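You operate a simulated robot arm through the tools that you are given. There is no shell and no other tool.

The job below is to be done with a simulated robot arm. You get a single attempt, and the scene is never put back.

Task
Dab the black and gold bolts in thread lock and drop them in the brown block.
Fine: black in hole 1, gold in hole 2.

It is judged by the outcome, as a careful person would: the job done as asked, and still so three seconds after it is handed in. It fails if anything else is knocked over, pushed out of place, dropped, spilled or broken.

Robot
A 6-joint arm with a two-finger gripper on a trunk, on a base that moves. Base frame: it is fixed to the floor where the robot stands at the start and does not move with it; the origin is under the middle of the robot, x ahead of it, y to its left, z up. Readings come in mm, rad, newtons and seconds.
With the tool pointing down near the work surface it reaches from about 220 to 460 mm from the robot's upright axis, wherever it stands. Its first joint turns from -2.007 to 2.007 rad. Places, roughly: block clamp [-1400, 3600, 800]; bolt [-1500, 3500, 750]; hole one of the brown block [-1300, 3700, 700]; hole two of the brown block [-1400, 3700, 700]; thread lock tin [-1500, 3600, 700]. Payload 2.1 kg.
The tool frame sits at the grasp point between the pads (the TCP): z along the fingers, y along the line on which they close. The tips reach 20 mm beyond it. The gripper opens to 100 mm; its body begins 63 mm behind the TCP.
Orientation is that of the tool frame in the base frame, as a unit quaternion [x, y, z, w]. With the fingers straight down and closing along the base's y, the tool's x points along the base's -x, its y along +y and its z along -z.

Tools
- The arm moves only by the tool play_rows. Its argument "rows" is a list of rows, each a list of 3 entries, a list of its own where there are three numbers: the turn, a rotation vector about the tool's x, y, z in rad, then the shift along the tool's x, y, z in mm, then the gripper command, from -1 (fully open) to 1 (shut), values between in proportion. In form: [[[wx, wy, wz], [tx, ty, tz], claw], ...]. A call has 1 to 20 rows; each row is the pose to reach, as a shift and turn from the pose commanded when the call began, along the tool's axes at that moment. A row lasts 0.2 s, in which the tool goes at most 50 mm and 0.15 rad; a call with a longer step from one row to the next is refused whole, and so is a gripper value outside its range. A pose out of reach is approached as far as the arm can. The call stops where the force on the tool passes 90 N (or 10 N more than at its start, if that is more) or the arm is blocked; 0.2 s more then pass. Each finger travels about 153 mm/s and halts on what it meets, pressing with about 35 N; the grip force reading is that of the motor and also rises with nothing between the fingers. The clock runs only during rows and for 0.2 s after the last one: add rows that repeat a pose to give the fingers time. The reply holds the time, the measured pose of the TCP, the force on the tool along the base axes, the opening and the grip force, in the units named above and with some noise, with the torque about the TCP (base axes, N m) and any sound that the robot's microphone picked up, and new pictures: "show" is both (left out), scene, wrist or none.
- Cameras (640 x 400 px; columns grow to the right, rows downward): "scene" is now at [17, 126, 1519.3]; the picture's right is [-0.23, -0.97, 0.00], its down [-0.70, 0.17, -0.69] and it looks along [0.68, -0.16, -0.72] (base axes); focal length 259 px, centre (320, 200). "wrist" rides on the gripper at [70, -19, -99] in the tool frame; the picture's right is [0.26, 0.97, 0.00], its down [-0.75, 0.20, -0.63] and it looks along [-0.61, 0.16, 0.78] (tool axes); focal length 230 px, centre (320, 200). There is no depth. A picture from a camera that has moved, and an enlarged one, comes with that camera's place and axes in the base frame and with its lens.
- lift_body(by): slides the trunk up (or, below 0, down) by that many mm; the arm and the scene camera ride with it, the base frame stays. It gives what a move gives, with no picture.
- steer(legs): drives the robot by 1 to 6 legs, each [ahead, turn to the left] in mm and rad, along the robot's own axes; the way and the turn of a leg run together, so that a leg with both is an arc; at most 1500 mm and 3.142 rad a leg. The arm and the cameras ride along, it lands a little off, and it stops where it bumps. It gives what a move gives, and a new picture of the scene camera.
- aim_head(pan, tilt): turns the head with the scene camera to pan (to the left, within 2.705 rad either way) and tilt (down, from -0.506 to 1.204), counted from straight ahead of the robot. It gives what a move gives, and a new picture of the scene camera.
- enlarge(camera, box): a new picture of the part [left, top, right, bottom] of that camera's present view, enlarged. It takes no simulated time.
- hand_in(): hands the job in; it is judged then, once.

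Nothing tells you exact positions but the pictures and the camera data. Unless the task says otherwise, let go and move clear before handing in.

The tools are called after "Call:" as a command line: name --argument value ..., lists and objects as JSON in quotes. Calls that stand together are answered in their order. play_rows: Moves the arm, as the interface text tells. Its arguments: {"type":"object","properties":{"rows":{"type":"array","items":{"type":"array"}},"show":{"type":"string","enum":["both","scene","wrist","none"]}},"required":["rows"]} The other tools are called the same way: lift_body (by) moves the trunk up or down; steer (legs) drives the base; aim_head (pan, tilt) turns the head that bears the scene camera; enlarge (camera, box) takes an enlarged picture of a part of a camera's view; hand_in () hands the job in.

At the start:

```text
t: 0.0
ee_pos: [284.6, -21.9, 986.6]
tool_rot: [0.0, 1.0, 0.0, 0.0]
force: [-0.2, 0.6, -0.7]
torque: [-0.01, 0.0, 0.03]
grip_width: 100.1
grasp_force: 0.0
trunk travel left (down, up): [-725.0, 265.0]
robot x, y, heading: [-3.1, 5.0, -0.001]
head pan, tilt (commanded): [-0.234, 0.805]
```

scene: 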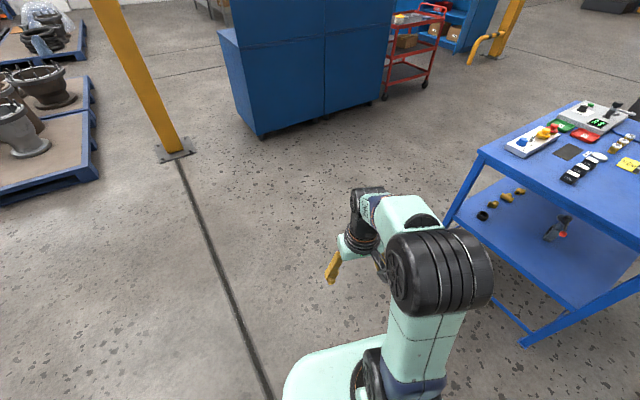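
wrist: 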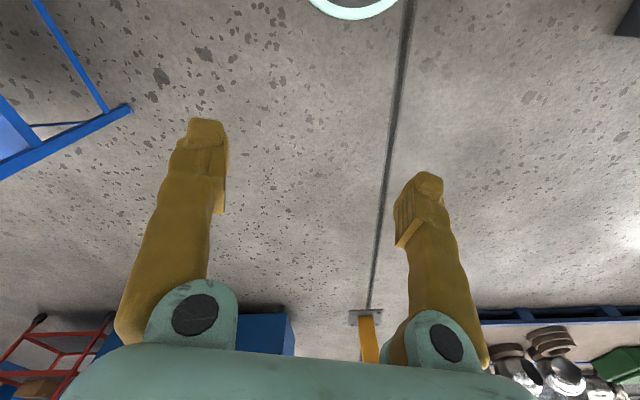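

I see a blue bench to my right and a mostly open floor; the job's places are roughly at (-1400, 3600), to my left and behind. I'll turn the head there first to look at the way.

Call:
aim_head --pan 1.94 --tilt 0.35

```text
t: 2.0
ee_pos: [283.7, -20.8, 987.1]
tool_rot: [0.0, 1.0, 0.0, 0.0]
force: [-1.2, 0.9, 0.3]
torque: [-0.01, 0.05, 0.02]
grip_width: 100.0
grasp_force: 0.0
trunk travel left (down, up): [-725.0, 265.0]
robot x, y, heading: [-1.2, 4.0, -0.001]
head pan, tilt (commanded): [1.941, 0.351]
camera scene: at [-94.8, 231.5, 1559.3], right [0.93, 0.36, 0.0], down [0.12, -0.32, -0.94], along [-0.34, 0.88, -0.34], focal length 259 px, centre (320, 200)
```

scene: 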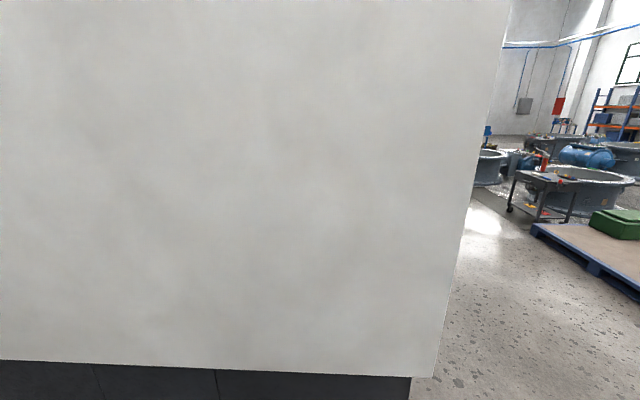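

A large pale wall or cabinet stands between me and the work. I'll look around to both sides of it to find the way.

Call:
aim_head --pan 1.3 --tilt 0.4

Call:
aim_head --pan 2.7 --tilt 0.4

Call:
aim_head --pan 0.5 --tilt 0.4

Call:
aim_head --pan -2.6 --tilt 0.4

```text
t: 3.1
ee_pos: [284.3, -21.5, 987.0]
tool_rot: [0.001, 1.0, 0.0, 0.0]
force: [0.0, -0.6, -0.3]
torque: [0.0, -0.02, -0.01]
grip_width: 100.1
grasp_force: 0.1
trunk travel left (down, up): [-725.0, 265.0]
robot x, y, heading: [-1.5, 2.2, -0.002]
head pan, tilt (commanded): [1.3, 0.4]
camera scene: at [-36.6, 233.9, 1554.8], right [0.96, -0.27, 0.0], down [-0.1, -0.38, -0.92], along [0.25, 0.89, -0.39], focal length 259 px, centre (320, 200)
```

scene: 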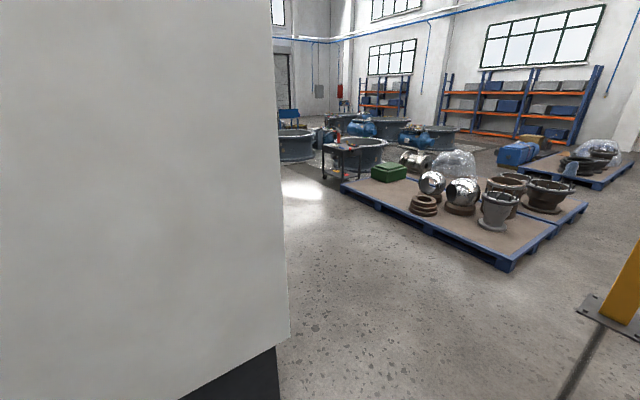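

```text
t: 4.6
ee_pos: [284.5, -20.5, 987.9]
tool_rot: [0.0, 1.0, 0.0, 0.001]
force: [0.2, -0.1, 0.5]
torque: [0.01, -0.01, -0.02]
grip_width: 99.8
grasp_force: 0.0
trunk travel left (down, up): [-725.0, 265.0]
robot x, y, heading: [-0.6, 0.8, -0.001]
head pan, tilt (commanded): [2.7, 0.4]
camera scene: at [-145.0, 184.3, 1554.8], right [0.43, 0.9, 0.0], down [0.35, -0.17, -0.92], along [-0.83, 0.39, -0.39], focal length 259 px, centre (320, 200)
```

scene: 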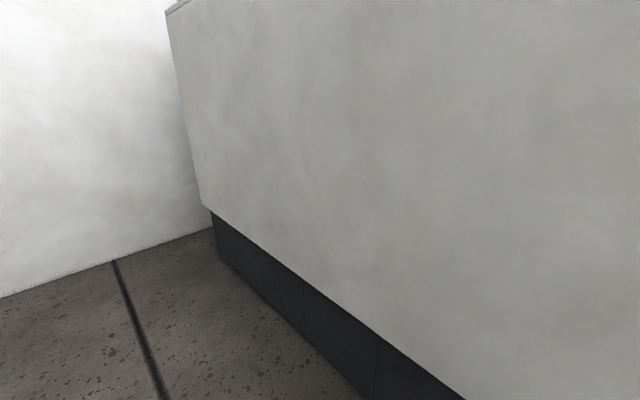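

```text
t: 6.7
ee_pos: [284.3, -21.8, 987.2]
tool_rot: [0.001, 1.0, 0.0, 0.001]
force: [-0.5, -0.3, 0.2]
torque: [0.02, -0.01, 0.0]
grip_width: 99.8
grasp_force: 0.1
trunk travel left (down, up): [-725.0, 265.0]
robot x, y, heading: [-1.2, 7.2, -0.001]
head pan, tilt (commanded): [0.499, 0.4]
camera scene: at [20.1, 189.0, 1554.8], right [0.48, -0.88, 0.0], down [-0.34, -0.19, -0.92], along [0.81, 0.44, -0.39], focal length 259 px, centre (320, 200)
```

scene: 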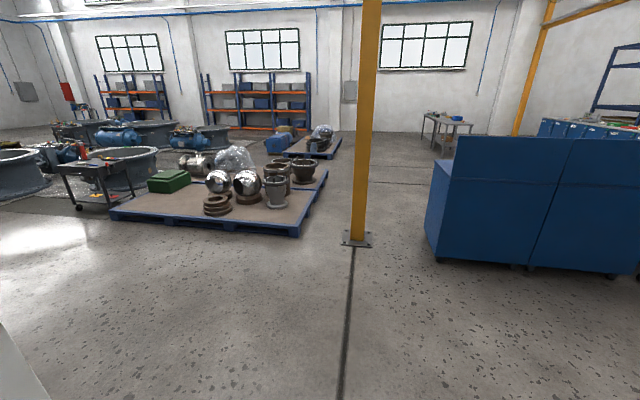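

```text
t: 9.3
ee_pos: [283.9, -21.5, 986.6]
tool_rot: [0.0, 1.0, 0.0, 0.0]
force: [0.2, 0.1, -0.1]
torque: [0.0, 0.01, -0.02]
grip_width: 99.9
grasp_force: 0.1
trunk travel left (down, up): [-725.0, 265.0]
robot x, y, heading: [-2.3, 5.5, -0.0]
head pan, tilt (commanded): [-2.601, 0.4]
camera scene: at [-140.6, 96.8, 1554.8], right [-0.52, 0.86, 0.0], down [0.33, 0.2, -0.92], along [-0.79, -0.47, -0.39], focal length 259 px, centre (320, 200)
```

scene: 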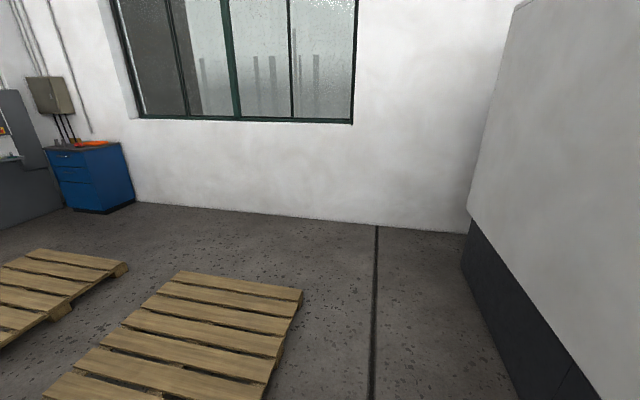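

The pale cabinet's face runs obliquely from about (-2480, 170) to a corner near (60, 1125), and the open floor is ahead-left with the pallet beyond at x≈1500–2200. I'll drive around that corner with wide clearance, then look toward the work.

Call:
steer --legs '[[0, 0.7], [1000, 0], [0, 0.9]]'

Call:
aim_head --pan 0.5 --tilt 0.35

```text
t: 18.8
ee_pos: [766.0, 948.4, 987.9]
tool_rot: [0.725, -0.689, 0.0, 0.0]
force: [0.2, -0.2, 1.0]
torque: [-0.02, -0.01, -0.02]
grip_width: 100.3
grasp_force: 0.0
trunk travel left (down, up): [-725.0, 265.0]
robot x, y, heading: [753.3, 657.4, 1.628]
head pan, tilt (commanded): [-2.601, 0.4]
camera scene: at [669.8, 518.1, 1554.8], right [-0.83, -0.56, 0.0], down [-0.22, 0.32, -0.92], along [0.51, -0.76, -0.39], focal length 259 px, centre (320, 200)
```

scene: 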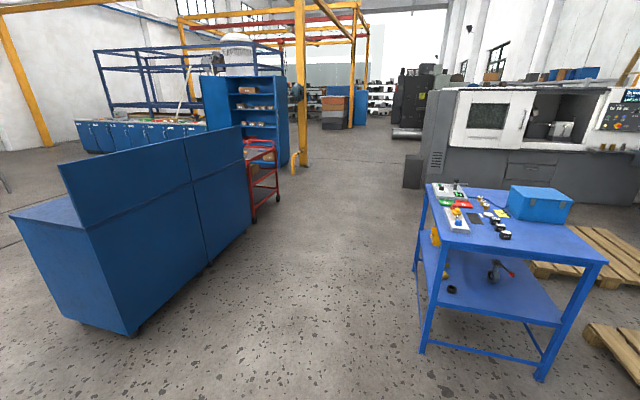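

```text
t: 21.4
ee_pos: [766.2, 947.7, 987.8]
tool_rot: [0.726, -0.688, 0.0, 0.0]
force: [0.1, -0.5, 0.2]
torque: [0.06, 0.0, 0.01]
grip_width: 100.0
grasp_force: 0.2
trunk travel left (down, up): [-725.0, 265.0]
robot x, y, heading: [755.8, 663.9, 1.624]
head pan, tilt (commanded): [0.499, 0.351]
camera scene: at [569.3, 674.4, 1559.3], right [0.85, 0.52, 0.0], down [0.18, -0.29, -0.94], along [-0.49, 0.8, -0.34], focal length 259 px, centre (320, 200)
```

scene: 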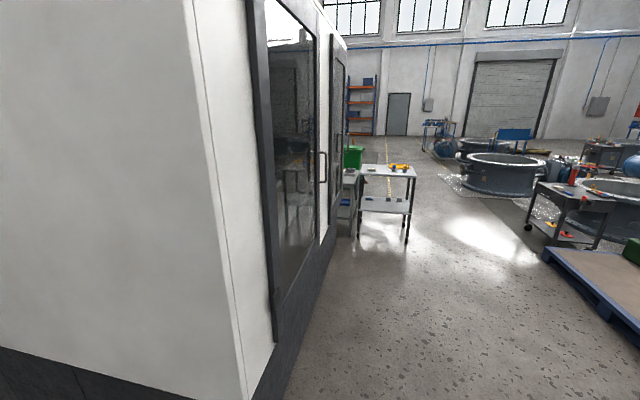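

I see a machine with its door side, and a small table past its end with items on it (red/orange tool). I'll enlarge to see whether that is the work table.

Call:
enlarge --camera "scene" --box '[320, 100, 480, 260]'

```text
2.50 times, centred on (400, 180) of scene
camera zoom: at [569.3, 674.4, 1559.3], right [0.85, 0.52, 0.0], down [0.18, -0.29, -0.94], along [-0.49, 0.8, -0.34], focal length 647 px, centre (120, 250)
```

zoom: 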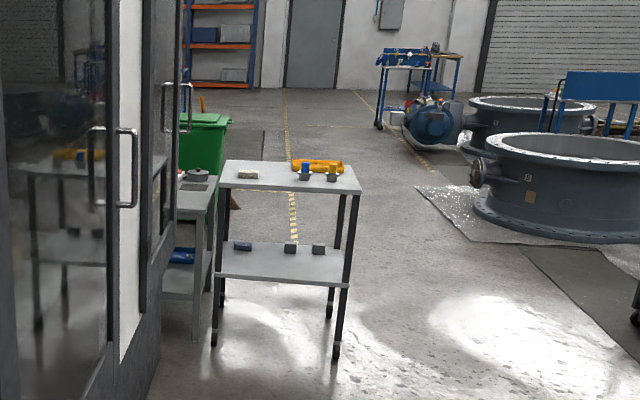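

The front stand is at roughly (-540..15, 3400..3600), and a grey bench runs leftward behind the machine's end, where the work should be. I'll drive ahead along the machine and look left.

Call:
steer --legs '[[1500, 0], [500, 0]]'

Call:
aim_head --pan 0.9 --tilt 0.4

```text
t: 31.5
ee_pos: [626.2, 2957.9, 986.5]
tool_rot: [0.735, -0.678, 0.0, 0.001]
force: [0.3, 1.2, -0.4]
torque: [-0.02, 0.02, -0.03]
grip_width: 100.1
grasp_force: 0.1
trunk travel left (down, up): [-725.0, 265.0]
robot x, y, heading: [624.6, 2671.7, 1.65]
head pan, tilt (commanded): [0.499, 0.351]
camera scene: at [438.3, 2678.5, 1559.3], right [0.84, 0.55, 0.0], down [0.19, -0.29, -0.94], along [-0.51, 0.79, -0.34], focal length 259 px, centre (320, 200)
```

scene: 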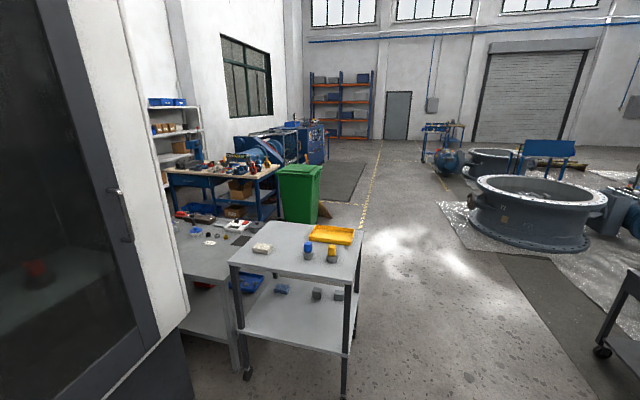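

```text
t: 32.3
ee_pos: [626.8, 2958.0, 986.7]
tool_rot: [0.735, -0.678, -0.001, 0.001]
force: [-0.3, 0.1, 0.5]
torque: [0.05, 0.02, -0.02]
grip_width: 100.1
grasp_force: 0.1
trunk travel left (down, up): [-725.0, 265.0]
robot x, y, heading: [624.0, 2671.1, 1.649]
head pan, tilt (commanded): [0.901, 0.4]
camera scene: at [412.4, 2652.3, 1554.8], right [0.56, 0.83, 0.0], down [0.32, -0.22, -0.92], along [-0.77, 0.51, -0.39], focal length 259 px, centre (320, 200)
```

scene: 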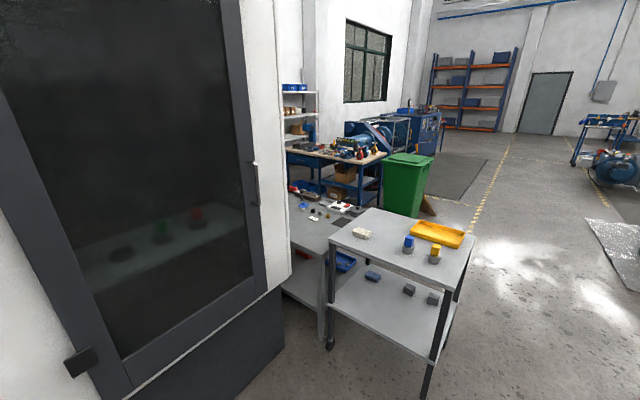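

The grey bench behind the small stand carries little parts; let me enlarge it.

Call:
enlarge --camera "scene" --box '[270, 150, 480, 281]'

```text
3.05 times, centred on (375, 216) of scene
camera zoom: at [412.4, 2652.3, 1554.8], right [0.56, 0.83, 0.0], down [0.32, -0.22, -0.92], along [-0.77, 0.51, -0.39], focal length 788 px, centre (152, 153)
```

zoom: 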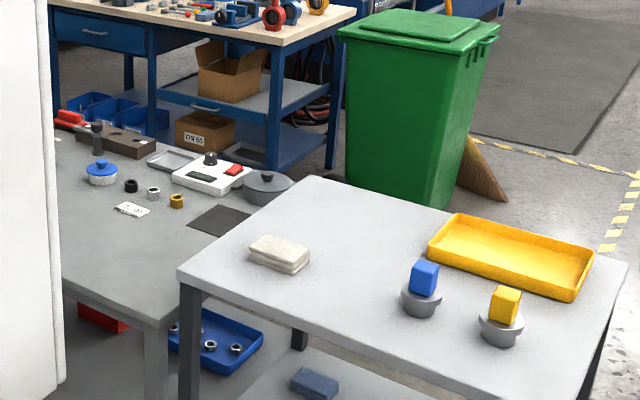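

The brown block with a toggle clamp sits at about (-1300, 3700) on the grey bench, matching the given places; the exact tin and bolt spots are partly hidden by the machine's edge. I'll drive further ahead past the stand and look back for access.

Call:
steer --legs '[[1500, 0]]'

Call:
aim_head --pan 1.5 --tilt 0.4

```text
t: 39.5
ee_pos: [496.2, 4390.0, 987.6]
tool_rot: [0.74, -0.672, 0.0, 0.0]
force: [0.7, -0.1, 1.0]
torque: [-0.01, 0.01, -0.01]
grip_width: 100.0
grasp_force: 0.0
trunk travel left (down, up): [-725.0, 265.0]
robot x, y, heading: [499.6, 4106.6, 1.665]
head pan, tilt (commanded): [0.901, 0.4]
camera scene: at [285.7, 4080.3, 1554.8], right [0.54, 0.84, 0.0], down [0.33, -0.21, -0.92], along [-0.77, 0.5, -0.39], focal length 259 px, centre (320, 200)
```

scene: 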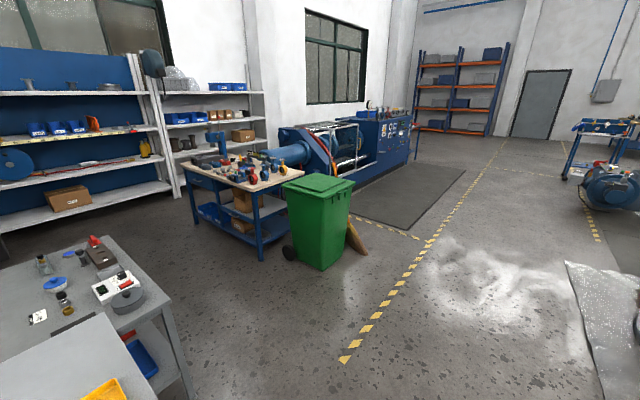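

```text
t: 40.5
ee_pos: [495.4, 4390.5, 986.6]
tool_rot: [0.74, -0.673, 0.0, 0.0]
force: [-0.4, 0.0, 0.6]
torque: [-0.02, 0.01, -0.01]
grip_width: 100.0
grasp_force: 0.1
trunk travel left (down, up): [-725.0, 265.0]
robot x, y, heading: [496.7, 4102.9, 1.67]
head pan, tilt (commanded): [1.499, 0.4]
camera scene: at [270.9, 4027.9, 1554.8], right [-0.02, 1.0, 0.0], down [0.39, 0.01, -0.92], along [-0.92, -0.02, -0.39], focal length 259 px, centre (320, 200)
```

scene: 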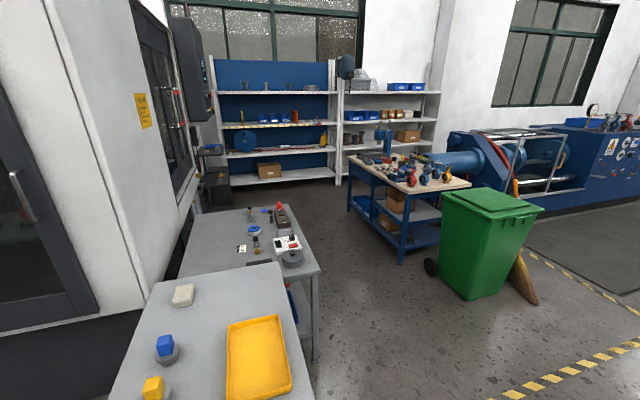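

Now I see the grey bench clearly with open floor on its far (+y) side between it and the wood-top bench. I'll enlarge the bench.

Call:
enlarge --camera "scene" --box '[170, 180, 346, 290]'

```text
3.64 times, centred on (258, 235) of scene
camera zoom: at [270.9, 4027.9, 1554.8], right [-0.02, 1.0, 0.0], down [0.39, 0.01, -0.92], along [-0.92, -0.02, -0.39], focal length 941 px, centre (546, 73)
```

zoom: 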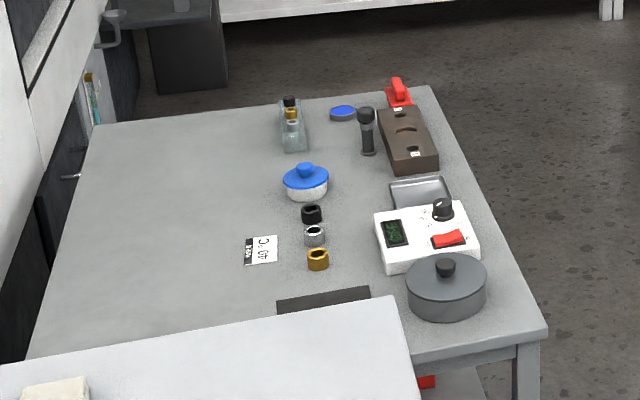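

The rack with three bolts is near (-1410, 3480), the open blue tin near (-1525, 3555), and the brown block near (-1360, 3720), all on a bench whose top is about z=680. I'll look down at my own base to learn its footprint before driving close.

Call:
aim_head --pan 0.0 --tilt 1.2

Call:
aim_head --pan -1.0 --tilt 1.2

Call:
aim_head --pan -2.0 --tilt 1.2

```text
t: 42.1
ee_pos: [494.9, 4390.0, 987.1]
tool_rot: [0.74, -0.673, 0.0, 0.0]
force: [0.4, -0.2, -0.2]
torque: [0.03, 0.01, -0.01]
grip_width: 99.9
grasp_force: 0.1
trunk travel left (down, up): [-725.0, 265.0]
robot x, y, heading: [496.4, 4101.1, 1.671]
head pan, tilt (commanded): [0.0, 1.201]
camera scene: at [358.0, 4085.7, 1492.0], right [1.0, 0.1, 0.0], down [0.09, -0.93, -0.36], along [-0.03, 0.36, -0.93], focal length 259 px, centre (320, 200)
```

scene: 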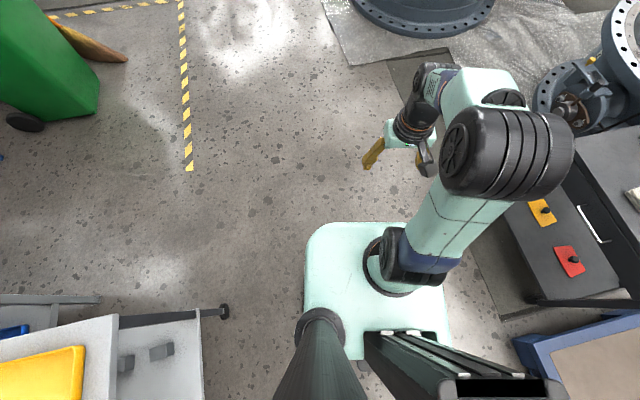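

```text
t: 43.4
ee_pos: [494.8, 4387.9, 986.6]
tool_rot: [0.74, -0.672, 0.0, -0.001]
force: [0.0, -0.4, 0.6]
torque: [0.0, 0.02, 0.03]
grip_width: 99.8
grasp_force: 0.1
trunk travel left (down, up): [-725.0, 265.0]
robot x, y, heading: [498.1, 4101.5, 1.666]
head pan, tilt (commanded): [-1.0, 1.201]
camera scene: at [407.4, 4064.7, 1492.0], right [0.62, -0.79, 0.0], down [-0.73, -0.58, -0.36], along [0.28, 0.22, -0.93], focal length 259 px, centre (320, 200)
```

scene: 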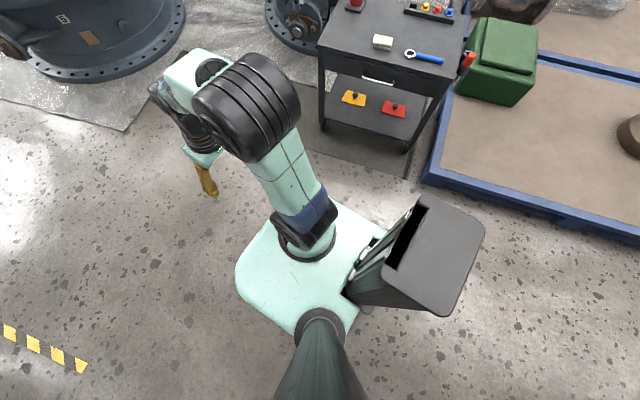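

```text
t: 44.6
ee_pos: [495.2, 4388.6, 987.1]
tool_rot: [0.74, -0.672, 0.0, 0.0]
force: [0.3, -0.1, 0.3]
torque: [0.03, -0.01, -0.02]
grip_width: 99.8
grasp_force: 0.1
trunk travel left (down, up): [-725.0, 265.0]
robot x, y, heading: [495.8, 4103.0, 1.667]
head pan, tilt (commanded): [-2.0, 1.201]
camera scene: at [416.5, 4011.9, 1492.0], right [-0.33, -0.95, 0.0], down [-0.88, 0.3, -0.36], along [0.34, -0.12, -0.93], focal length 259 px, centre (320, 200)
```

scene: 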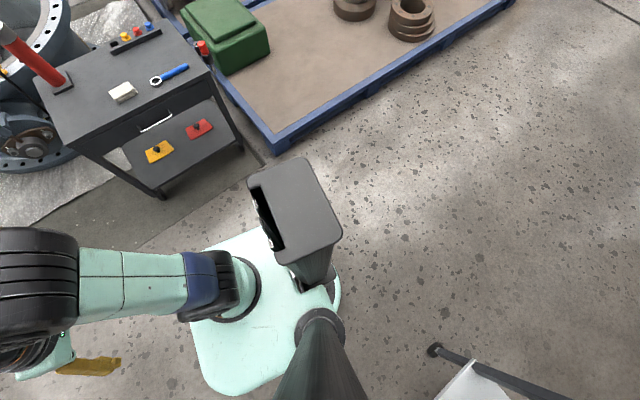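

My base reaches roughly 200 mm ahead of the axis, and the aisle between the grey bench and the wood-top bench is about 1 m. I'll drive around the stand to face the grey bench's right side, stopping about 500 mm off its edge.

Call:
steer --legs '[[0, 1.011], [1114, 0], [0, 0.727]]'

Call:
aim_head --pan 0.3 --tilt 0.6

```text
t: 54.8
ee_pos: [-768.8, 4518.4, 987.3]
tool_rot: [0.99, 0.14, 0.0, 0.001]
force: [-0.1, 0.6, -0.4]
torque: [0.0, -0.02, 0.0]
grip_width: 99.6
grasp_force: 0.1
trunk travel left (down, up): [-725.0, 265.0]
robot x, y, heading: [-487.2, 4572.5, -2.863]
head pan, tilt (commanded): [-2.0, 1.201]
camera scene: at [-381.9, 4510.0, 1492.0], right [0.99, -0.15, 0.0], down [-0.14, -0.92, -0.36], along [0.05, 0.36, -0.93], focal length 259 px, centre (320, 200)
```

scene: 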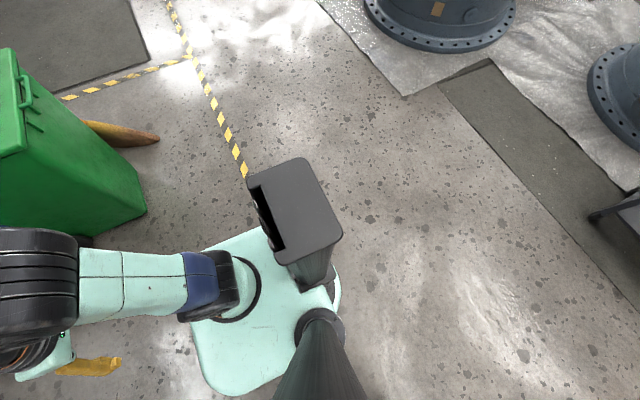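

```text
t: 56.9
ee_pos: [-768.3, 4517.9, 987.1]
tool_rot: [0.99, 0.14, -0.001, 0.0]
force: [-0.2, -0.8, -0.9]
torque: [-0.02, -0.06, 0.03]
grip_width: 100.2
grasp_force: 0.0
trunk travel left (down, up): [-725.0, 265.0]
robot x, y, heading: [-489.4, 4571.7, -2.866]
head pan, tilt (commanded): [0.3, 0.6]
camera scene: at [-464.2, 4406.3, 1536.5], right [-0.55, 0.84, 0.0], down [0.47, 0.31, -0.82], along [-0.69, -0.45, -0.57], focal length 259 px, centre (320, 200)
```

scene: 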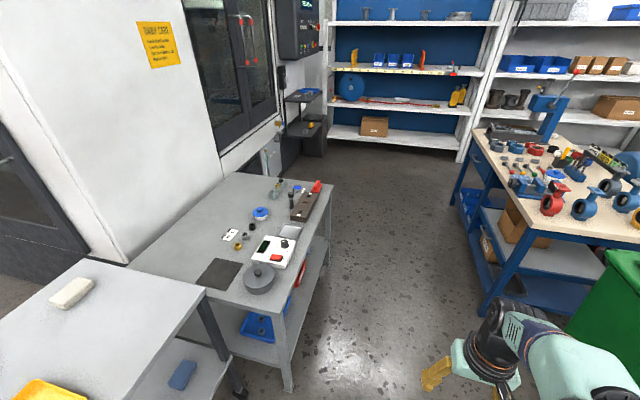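

The view is clear: grey bench on the left, aisle free. I'll drive along the aisle and turn to face the bench side.

Call:
steer --legs '[[1040, 0], [0, 1.595]]'

Call:
aim_head --pan 0.0 --tilt 0.9

```text
t: 66.2
ee_pos: [-1433.4, 4001.8, 987.2]
tool_rot: [0.593, 0.805, 0.0, -0.001]
force: [0.2, -0.5, -0.4]
torque: [0.02, 0.01, 0.0]
grip_width: 99.8
grasp_force: 0.1
trunk travel left (down, up): [-725.0, 265.0]
robot x, y, heading: [-1491.8, 4284.6, -1.269]
head pan, tilt (commanded): [0.3, 0.6]
camera scene: at [-1327.6, 4309.2, 1536.5], right [-0.82, -0.57, 0.0], down [-0.32, 0.47, -0.83], along [0.47, -0.68, -0.56], focal length 259 px, centre (320, 200)
```

scene: 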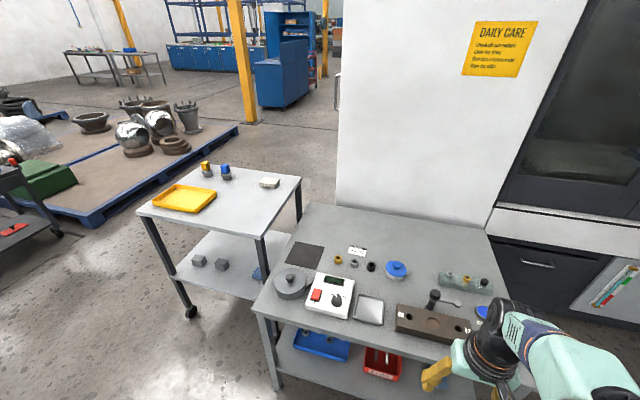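

```text
t: 67.0
ee_pos: [-1432.9, 4002.6, 987.0]
tool_rot: [0.593, 0.805, 0.0, 0.0]
force: [0.3, -0.5, 0.6]
torque: [0.0, 0.05, 0.0]
grip_width: 99.9
grasp_force: 0.0
trunk travel left (down, up): [-725.0, 265.0]
robot x, y, heading: [-1492.4, 4281.2, -1.274]
head pan, tilt (commanded): [0.0, 0.901]
camera scene: at [-1355.1, 4310.2, 1511.8], right [-0.95, -0.3, 0.0], down [-0.23, 0.75, -0.62], along [0.18, -0.59, -0.78], focal length 259 px, centre (320, 200)
```

scene: 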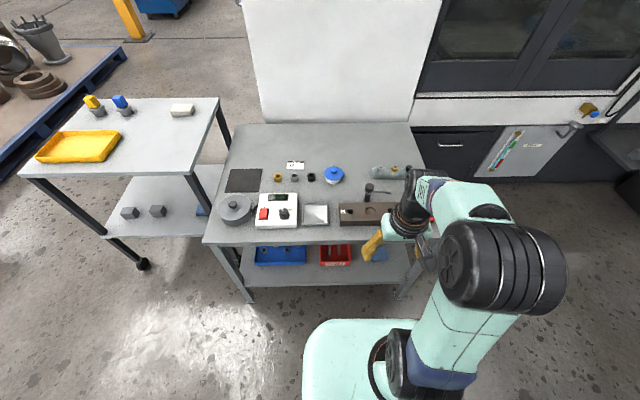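

I'm now facing the bench from its right side. I'll enlarge the work area.

Call:
enlarge --camera "scene" --box '[310, 150, 470, 250]'

Call:
enlarge --camera "wrist" --box '[0, 0, 640, 400]'

```text
4.00 times, centred on (390, 200) of scene
camera zoom: at [-1355.1, 4310.2, 1511.8], right [-0.95, -0.3, 0.0], down [-0.23, 0.75, -0.62], along [0.18, -0.59, -0.78], focal length 1035 px, centre (40, 200)
```

zoom: 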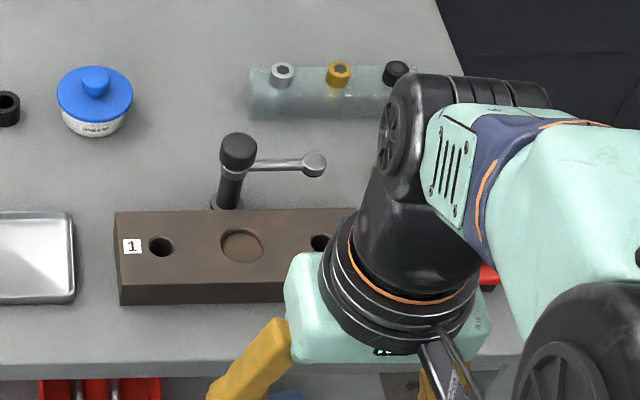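

```text
1.00 times, centred on (320, 200) of wrist (not enlarged: the box is as wide or as high as the picture)
camera zoom: at [-1472.7, 4063.6, 1085.8], right [0.85, 0.53, 0.0], down [0.41, -0.66, 0.63], along [0.34, -0.53, -0.78], focal length 230 px, centre (320, 200)
```

zoom: 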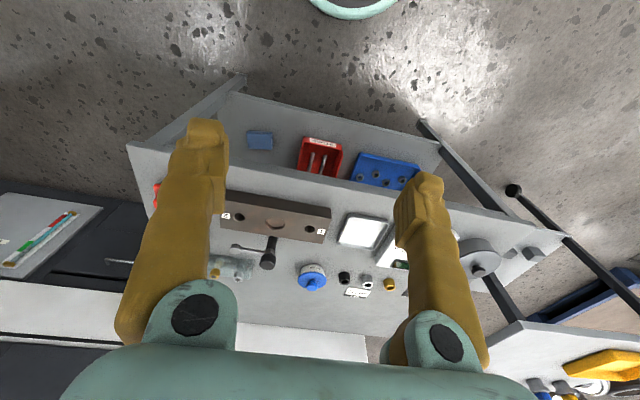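

The rack holds silver, gold and black bolts (heads up); the block has hole 1 at left (≈-1297, 3730) and hole 2 at right (≈-1442, 3682). Before choosing a stance I'll tilt the wrist to look straight down at my base to learn whether it can pass under the bench shelf.

Call:
play_rows --rows '[[[0, 0.14, 0], [0, 0, 0], -1], [[0, 0.28, 0], [0, 0, 0], -1], [[0, 0.42, 0], [0, 0, 0], -1], [[0, 0.56, 0], [0, 0, 0], -1], [[0, 0.7, 0], [0, 0, 0], -1], [[0, 0.84, 0], [0, 0, 0], -1], [[0, 0.9, 0], [0, 0, 0], -1]]' --show "both"

```text
t: 68.6
ee_pos: [-1434.7, 4007.2, 984.6]
tool_rot: [0.534, 0.725, 0.257, -0.351]
force: [0.1, -0.5, 0.5]
torque: [-0.02, 0.0, 0.02]
grip_width: 100.2
grasp_force: 0.0
out of reach, approached as far as the arm can: row 7
trunk travel left (down, up): [-725.0, 265.0]
robot x, y, heading: [-1493.9, 4283.3, -1.269]
head pan, tilt (commanded): [0.0, 0.901]
camera scene: at [-1355.3, 4310.2, 1511.8], right [-0.96, -0.3, 0.0], down [-0.23, 0.75, -0.62], along [0.18, -0.59, -0.78], focal length 259 px, centre (320, 200)
camera wrist: at [-1443.4, 3969.0, 1100.6], right [0.88, 0.44, 0.2], down [0.48, -0.86, -0.2], along [0.09, 0.27, -0.96], focal length 230 px, centre (320, 200)
```

scene: 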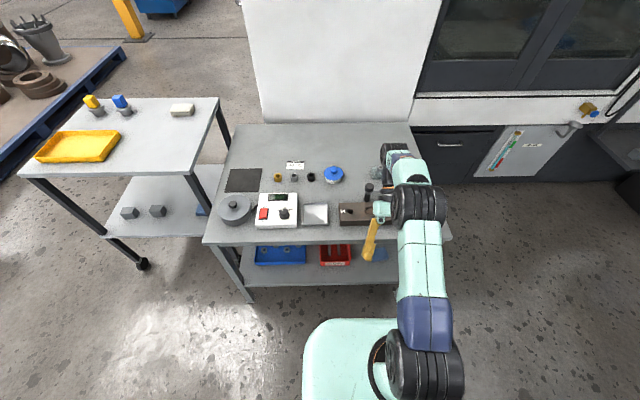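
wrist: 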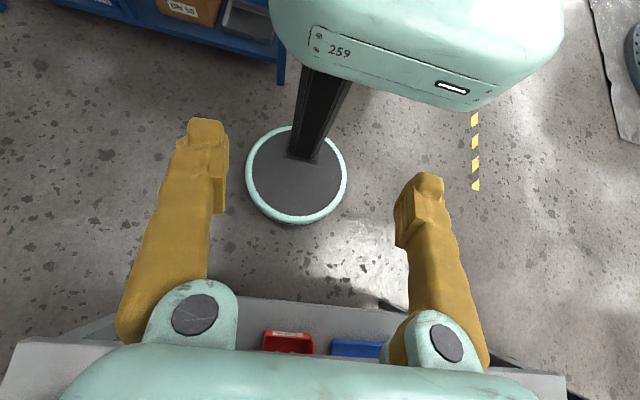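

My base is a low round disc (radius ≈240 mm, centred ≈35 mm behind the axis) with the mast at the rear, so it can roll under the bench's shelf (z≈240). I'll straighten the wrist again and move the arm aside to see the whole work area.

Call:
play_rows --rows '[[[0, -0.15, 0], [0, 0, 0], -1], [[0, -0.3, 0], [0, 0, 0], -1], [[0, -0.45, 0], [0, 0, 0], -1], [[0, -0.6, 0], [0, 0, 0], -1], [[0, -0.75, 0], [0, 0, 0], -1], [[0, -0.9, 0], [0, 0, 0], -1], [[0, -0.9, 0], [0, 0, 0], -1]]' --show "wrist"

Call:
aim_head --pan -0.5 --tilt 0.75

```text
t: 70.2
ee_pos: [-1434.5, 4005.6, 983.3]
tool_rot: [0.593, 0.805, -0.001, 0.001]
force: [0.2, -0.4, -0.1]
torque: [0.01, -0.01, -0.03]
grip_width: 99.8
grasp_force: 0.0
trunk travel left (down, up): [-725.0, 265.0]
robot x, y, heading: [-1492.5, 4278.0, -1.274]
head pan, tilt (commanded): [0.0, 0.901]
camera wrist: at [-1474.0, 4067.3, 1082.9], right [0.85, 0.53, 0.0], down [0.41, -0.66, 0.63], along [0.34, -0.53, -0.78], focal length 230 px, centre (320, 200)
```

wrist: 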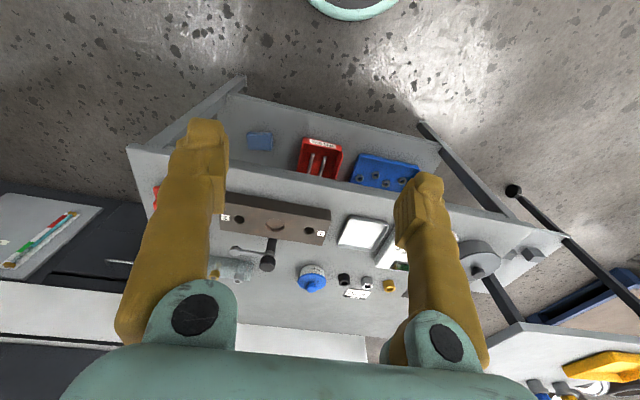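

```text
t: 71.1
ee_pos: [-1434.4, 4006.6, 984.0]
tool_rot: [0.592, 0.806, 0.001, 0.0]
force: [-0.2, -1.3, -0.2]
torque: [0.0, -0.05, -0.01]
grip_width: 100.1
grasp_force: 0.0
trunk travel left (down, up): [-725.0, 265.0]
robot x, y, heading: [-1495.0, 4285.1, -1.271]
head pan, tilt (commanded): [-0.499, 0.75]
camera scene: at [-1393.7, 4300.9, 1523.6], right [-0.98, 0.2, 0.0], down [0.13, 0.67, -0.73], along [-0.14, -0.72, -0.68], focal length 259 px, centre (320, 200)
```

scene: 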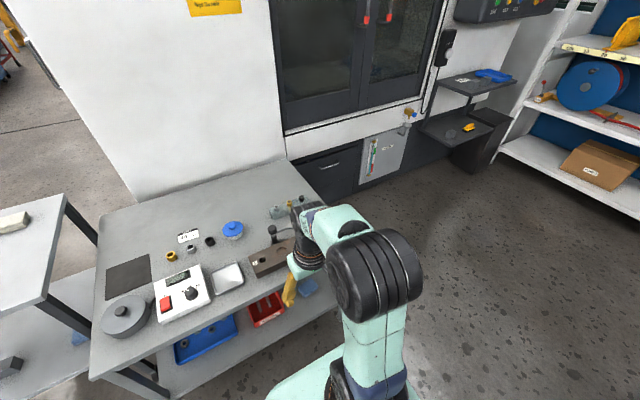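

Triangulating, the block top is z≈723 with hole 1 at (-1297, 3731) and hole 2 at (-1438, 3683); the bench's near-right corner is about (-1690, 3712). I'll shift right and closer (axis ≈200 mm off the edge), staying clear of the bench leg.

Call:
steer --legs '[[0, -0.39], [304, 0], [0, 0.42]]'

Call:
enlarge --camera "wrist" --box '[0, 0, 640, 400]'

```text
t: 75.6
ee_pos: [-1458.7, 3702.1, 985.2]
tool_rot: [0.585, 0.811, 0.0, 0.0]
force: [-0.3, 0.7, 0.2]
torque: [-0.01, 0.01, 0.0]
grip_width: 99.9
grasp_force: 0.1
trunk travel left (down, up): [-725.0, 265.0]
robot x, y, heading: [-1521.3, 3975.1, -1.251]
head pan, tilt (commanded): [-0.499, 0.75]
camera scene: at [-1422.7, 3996.1, 1523.7], right [-0.98, 0.18, 0.0], down [0.12, 0.67, -0.73], along [-0.13, -0.72, -0.68], focal length 259 px, centre (320, 200)
```

scene: 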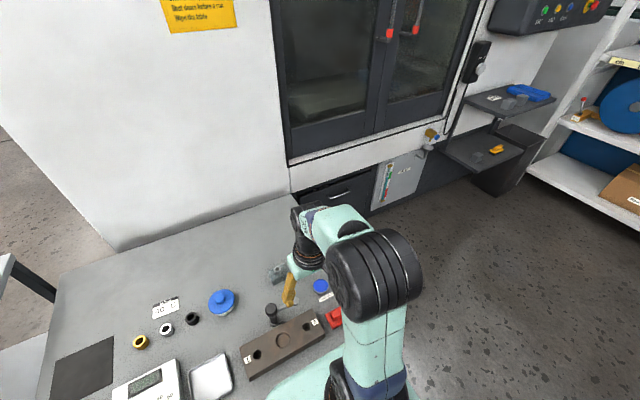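

```text
1.00 times, centred on (320, 200) of wrist (not enlarged: the box is as wide or as high as the picture)
camera zoom: at [-1498.5, 3761.5, 1083.1], right [0.84, 0.55, 0.0], down [0.43, -0.65, 0.63], along [0.35, -0.53, -0.78], focal length 230 px, centre (320, 200)
```

zoom: 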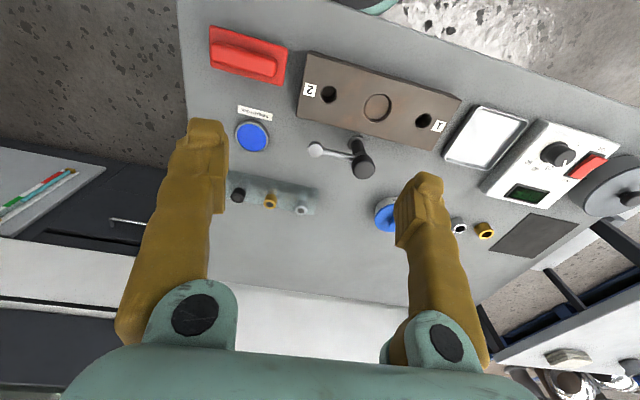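

The wrist view shows everything: tin ≈(-1507, 3555), black bolt ≈(-1483, 3454), gold ≈(-1426, 3474), a post with a side lever behind the block, and a red box by the corner. I'll move a little left and closer so the bolts come within reach, keeping my base clear of the bench leg.

Call:
steer --legs '[[0, 0.25], [100, 0], [0, -0.245]]'

Call:
enlarge --camera "wrist" --box '[0, 0, 640, 400]'

```text
t: 78.4
ee_pos: [-1404.2, 3619.4, 985.0]
tool_rot: [0.584, 0.811, -0.001, 0.0]
force: [-0.6, 0.3, 0.1]
torque: [0.02, -0.04, 0.06]
grip_width: 100.1
grasp_force: 0.2
trunk travel left (down, up): [-725.0, 265.0]
robot x, y, heading: [-1466.6, 3893.2, -1.249]
head pan, tilt (commanded): [-0.499, 0.75]
camera scene: at [-1370.3, 3913.7, 1523.7], right [-0.98, 0.18, 0.0], down [0.12, 0.67, -0.73], along [-0.13, -0.72, -0.68], focal length 259 px, centre (320, 200)
```

scene: 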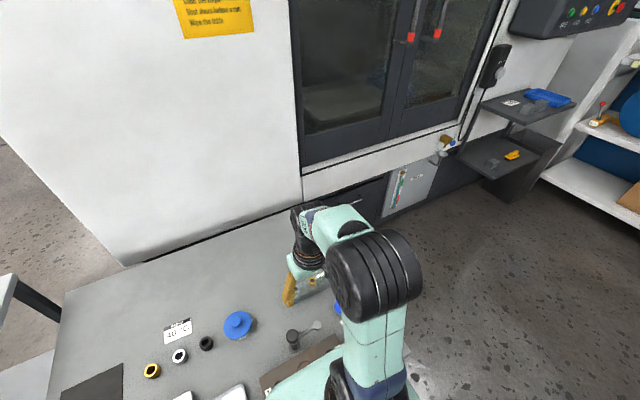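

```text
1.00 times, centred on (320, 200) of wrist (not enlarged: the box is as wide or as high as the picture)
camera zoom: at [-1445.4, 3678.8, 1083.1], right [0.83, 0.55, 0.0], down [0.43, -0.65, 0.63], along [0.35, -0.53, -0.78], focal length 230 px, centre (320, 200)
```

zoom: 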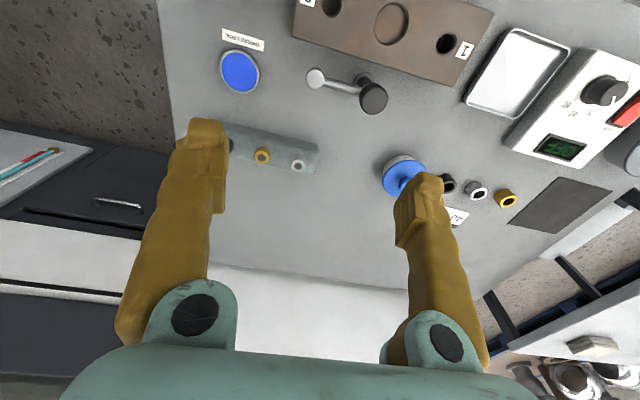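

No bump, and I'm about 100 mm off the edge. By the wrist picture the gold bolt is 133 mm ahead and 65 mm right of the TCP; I'll move the open gripper high above the rack's black bolt to look and test the reach.

Call:
play_rows --rows '[[[0, 0, 0], [-33, -30, 0], -1], [[0, 0, 0], [-66, -60, 0], -1], [[0, 0, 0], [-90, -80, 0], -1], [[0, 0, 0], [-90, -100, 0], -1], [[0, 0, 0], [-90, -100, 0], -1]]' --show "both"

```text
t: 79.6
ee_pos: [-1470.7, 3502.5, 983.6]
tool_rot: [0.584, 0.812, 0.0, 0.0]
force: [-0.1, 0.0, 0.2]
torque: [0.0, 0.05, -0.02]
grip_width: 100.2
grasp_force: 0.0
trunk travel left (down, up): [-725.0, 265.0]
robot x, y, heading: [-1470.0, 3894.6, -1.248]
head pan, tilt (commanded): [-0.499, 0.75]
camera scene: at [-1369.8, 3913.5, 1523.6], right [-0.98, 0.18, 0.0], down [0.12, 0.67, -0.73], along [-0.13, -0.72, -0.68], focal length 259 px, centre (320, 200)
camera wrist: at [-1511.6, 3563.7, 1082.0], right [0.83, 0.55, 0.0], down [0.43, -0.65, 0.63], along [0.35, -0.53, -0.78], focal length 230 px, centre (320, 200)
```

scene: 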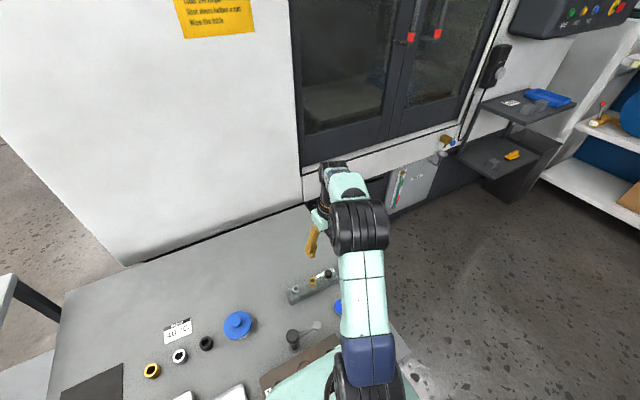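
wrist: 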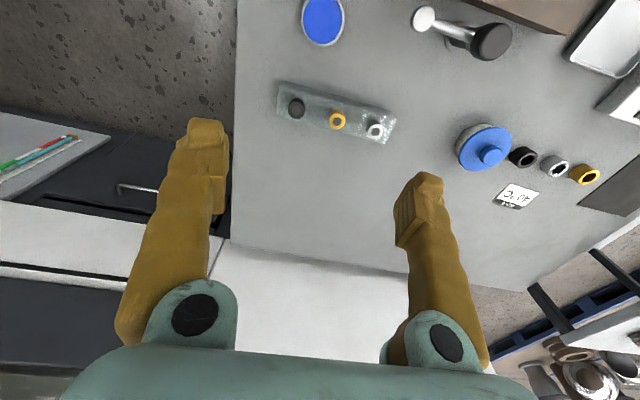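

The rack with black, gold and silver bolts and the blue tin are in view. I'll enlarge for precise pixel positions.

Call:
enlarge --camera "wrist" --box '[250, 0, 410, 160]'

Call:
enlarge --camera "scene" --box '[270, 240, 370, 340]'

```text
2.50 times, centred on (330, 80) of wrist
camera zoom: at [-1511.6, 3563.7, 1082.0], right [0.83, 0.55, 0.0], down [0.43, -0.65, 0.63], along [0.35, -0.53, -0.78], focal length 575 px, centre (295, 500)
```

zoom: 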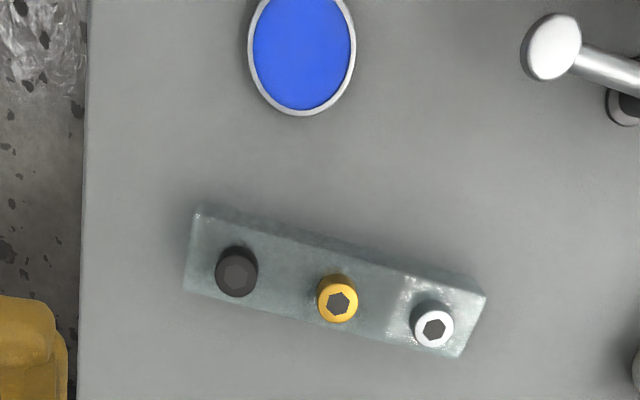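

```text
4.00 times, centred on (320, 290) of scene
camera zoom: at [-1369.8, 3913.5, 1523.6], right [-0.98, 0.18, 0.0], down [0.12, 0.67, -0.73], along [-0.13, -0.72, -0.68], focal length 1035 px, centre (320, -160)
```

zoom: 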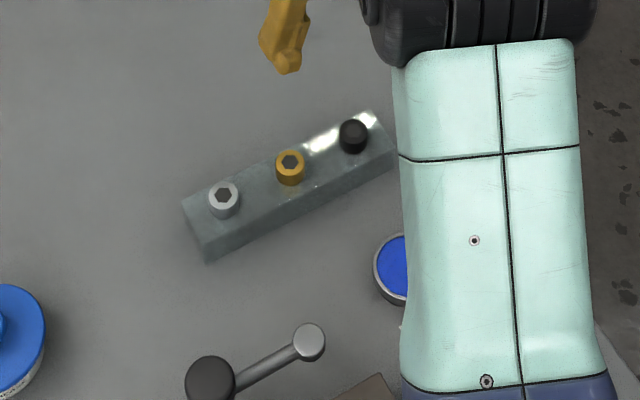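

I estimate head tops at z≈738 with the black head 43 mm ahead and 23 mm right of the TCP, gold 62 mm to its left, and the tin under the camera. I'll position over the black bolt and descend partway, watching reach.

Call:
play_rows --rows '[[[0, 0, 0], [-15, -15, 25], -1], [[0, 0, 0], [-30, -23, 60], -0.5], [[0, 0, 0], [-43, -23, 100], -0.2], [[0, 0, 0], [-43, -23, 130], 0.16], [[0, 0, 0], [-43, -23, 130], 0.16]]' --show "both"

```text
t: 80.8
ee_pos: [-1478.8, 3451.0, 852.4]
tool_rot: [0.584, 0.812, 0.0, 0.0]
force: [-0.2, 0.3, 0.9]
torque: [-0.01, 0.03, 0.03]
grip_width: 42.2
grasp_force: 0.1
trunk travel left (down, up): [-725.0, 265.0]
robot x, y, heading: [-1469.7, 3891.9, -1.249]
head pan, tilt (commanded): [-0.499, 0.75]
camera scene: at [-1370.2, 3913.6, 1523.7], right [-0.98, 0.18, 0.0], down [0.12, 0.67, -0.73], along [-0.13, -0.72, -0.68], focal length 259 px, centre (320, 200)
camera wrist: at [-1519.8, 3510.3, 951.0], right [0.83, 0.55, 0.0], down [0.43, -0.65, 0.63], along [0.35, -0.53, -0.78], focal length 230 px, centre (320, 200)
```

scene: 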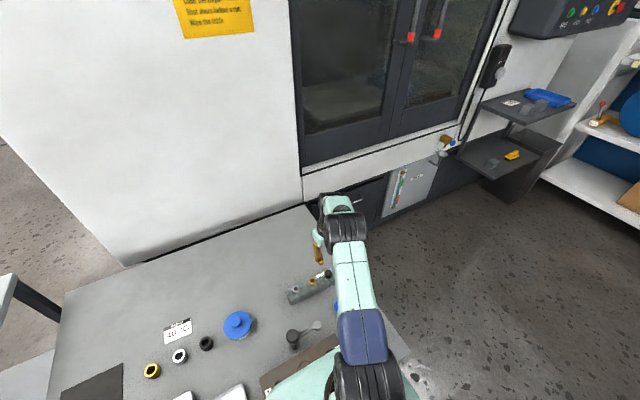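
wrist: 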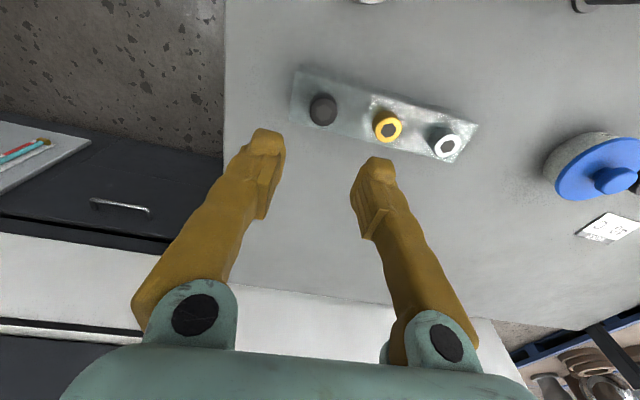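

The arm reaches well there (TCP z=852). I'll enlarge to refine the black bolt's position and the rack height.

Call:
enlarge --camera "wrist" --box '[270, 50, 490, 188]'

Call:
enlarge --camera "scene" --box '[270, 230, 370, 330]'

```text
2.90 times, centred on (380, 119) of wrist
camera zoom: at [-1519.8, 3510.3, 951.0], right [0.83, 0.55, 0.0], down [0.43, -0.65, 0.63], along [0.35, -0.53, -0.78], focal length 667 px, centre (146, 435)
```

zoom: 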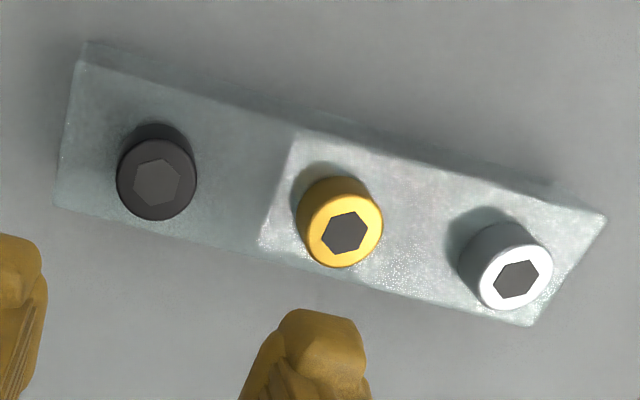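

```text
4.00 times, centred on (320, 280) of scene
camera zoom: at [-1370.2, 3913.6, 1523.7], right [-0.98, 0.18, 0.0], down [0.12, 0.67, -0.73], along [-0.13, -0.72, -0.68], focal length 1035 px, centre (320, -120)
```

zoom: 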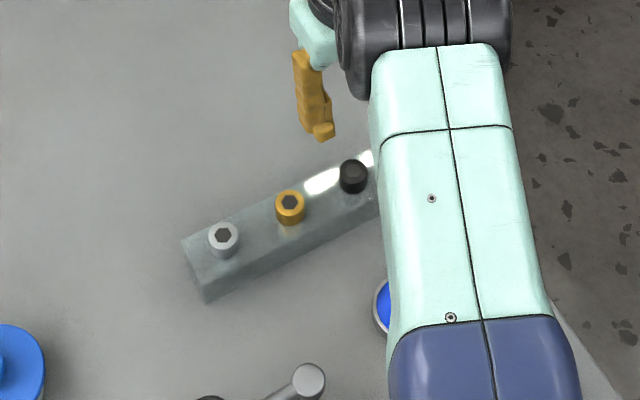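

Using the even 60 mm spacing as a check, head tops are at z≈752 and the rack top ≈735; the black bolt sits 8 mm back and 1 mm left of the TCP. I'll centre over it and descend to z≈790 for another look.

Call:
play_rows --rows '[[[0, 0, 0], [8, 1, 20], 0.16], [[0, 0, 0], [8, 1, 55], 0.16], [[0, 0, 0], [8, 1, 60], 0.16], [[0, 0, 0], [8, 1, 60], 0.16]]' --show "wrist"

Call:
enlarge --camera "wrist" --box '[240, 40, 480, 190]'

```text
t: 81.8
ee_pos: [-1481.3, 3461.0, 793.6]
tool_rot: [0.584, 0.812, 0.0, 0.0]
force: [0.5, 0.2, -0.5]
torque: [0.0, 0.0, 0.01]
grip_width: 42.0
grasp_force: 0.1
trunk travel left (down, up): [-725.0, 265.0]
robot x, y, heading: [-1468.7, 3893.4, -1.25]
head pan, tilt (commanded): [-0.499, 0.75]
camera wrist: at [-1522.5, 3520.4, 893.0], right [0.83, 0.55, 0.0], down [0.43, -0.65, 0.63], along [0.35, -0.53, -0.78], focal length 230 px, centre (320, 200)
```

wrist: 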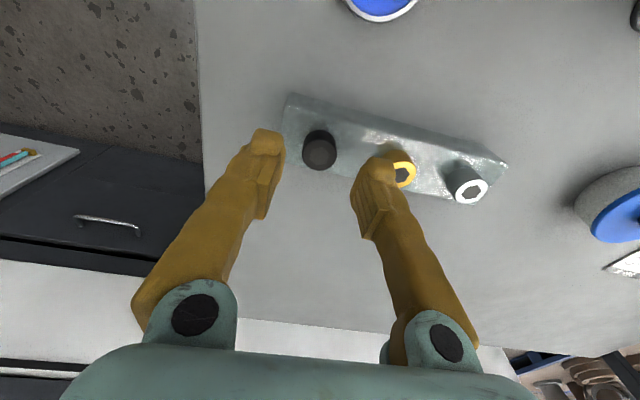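

```text
2.67 times, centred on (360, 115) of wrist
camera zoom: at [-1522.5, 3520.4, 893.0], right [0.83, 0.55, 0.0], down [0.43, -0.65, 0.63], along [0.35, -0.53, -0.78], focal length 614 px, centre (213, 427)
```

zoom: 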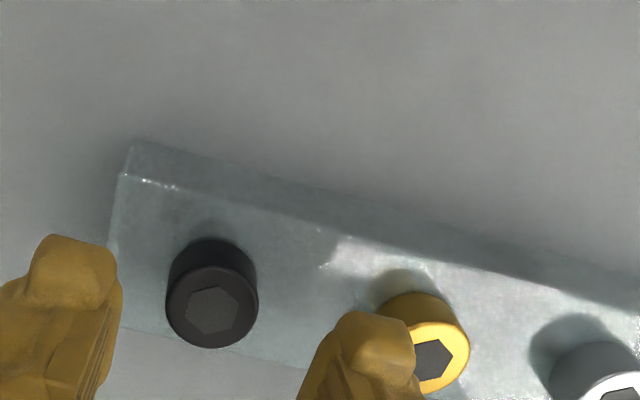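

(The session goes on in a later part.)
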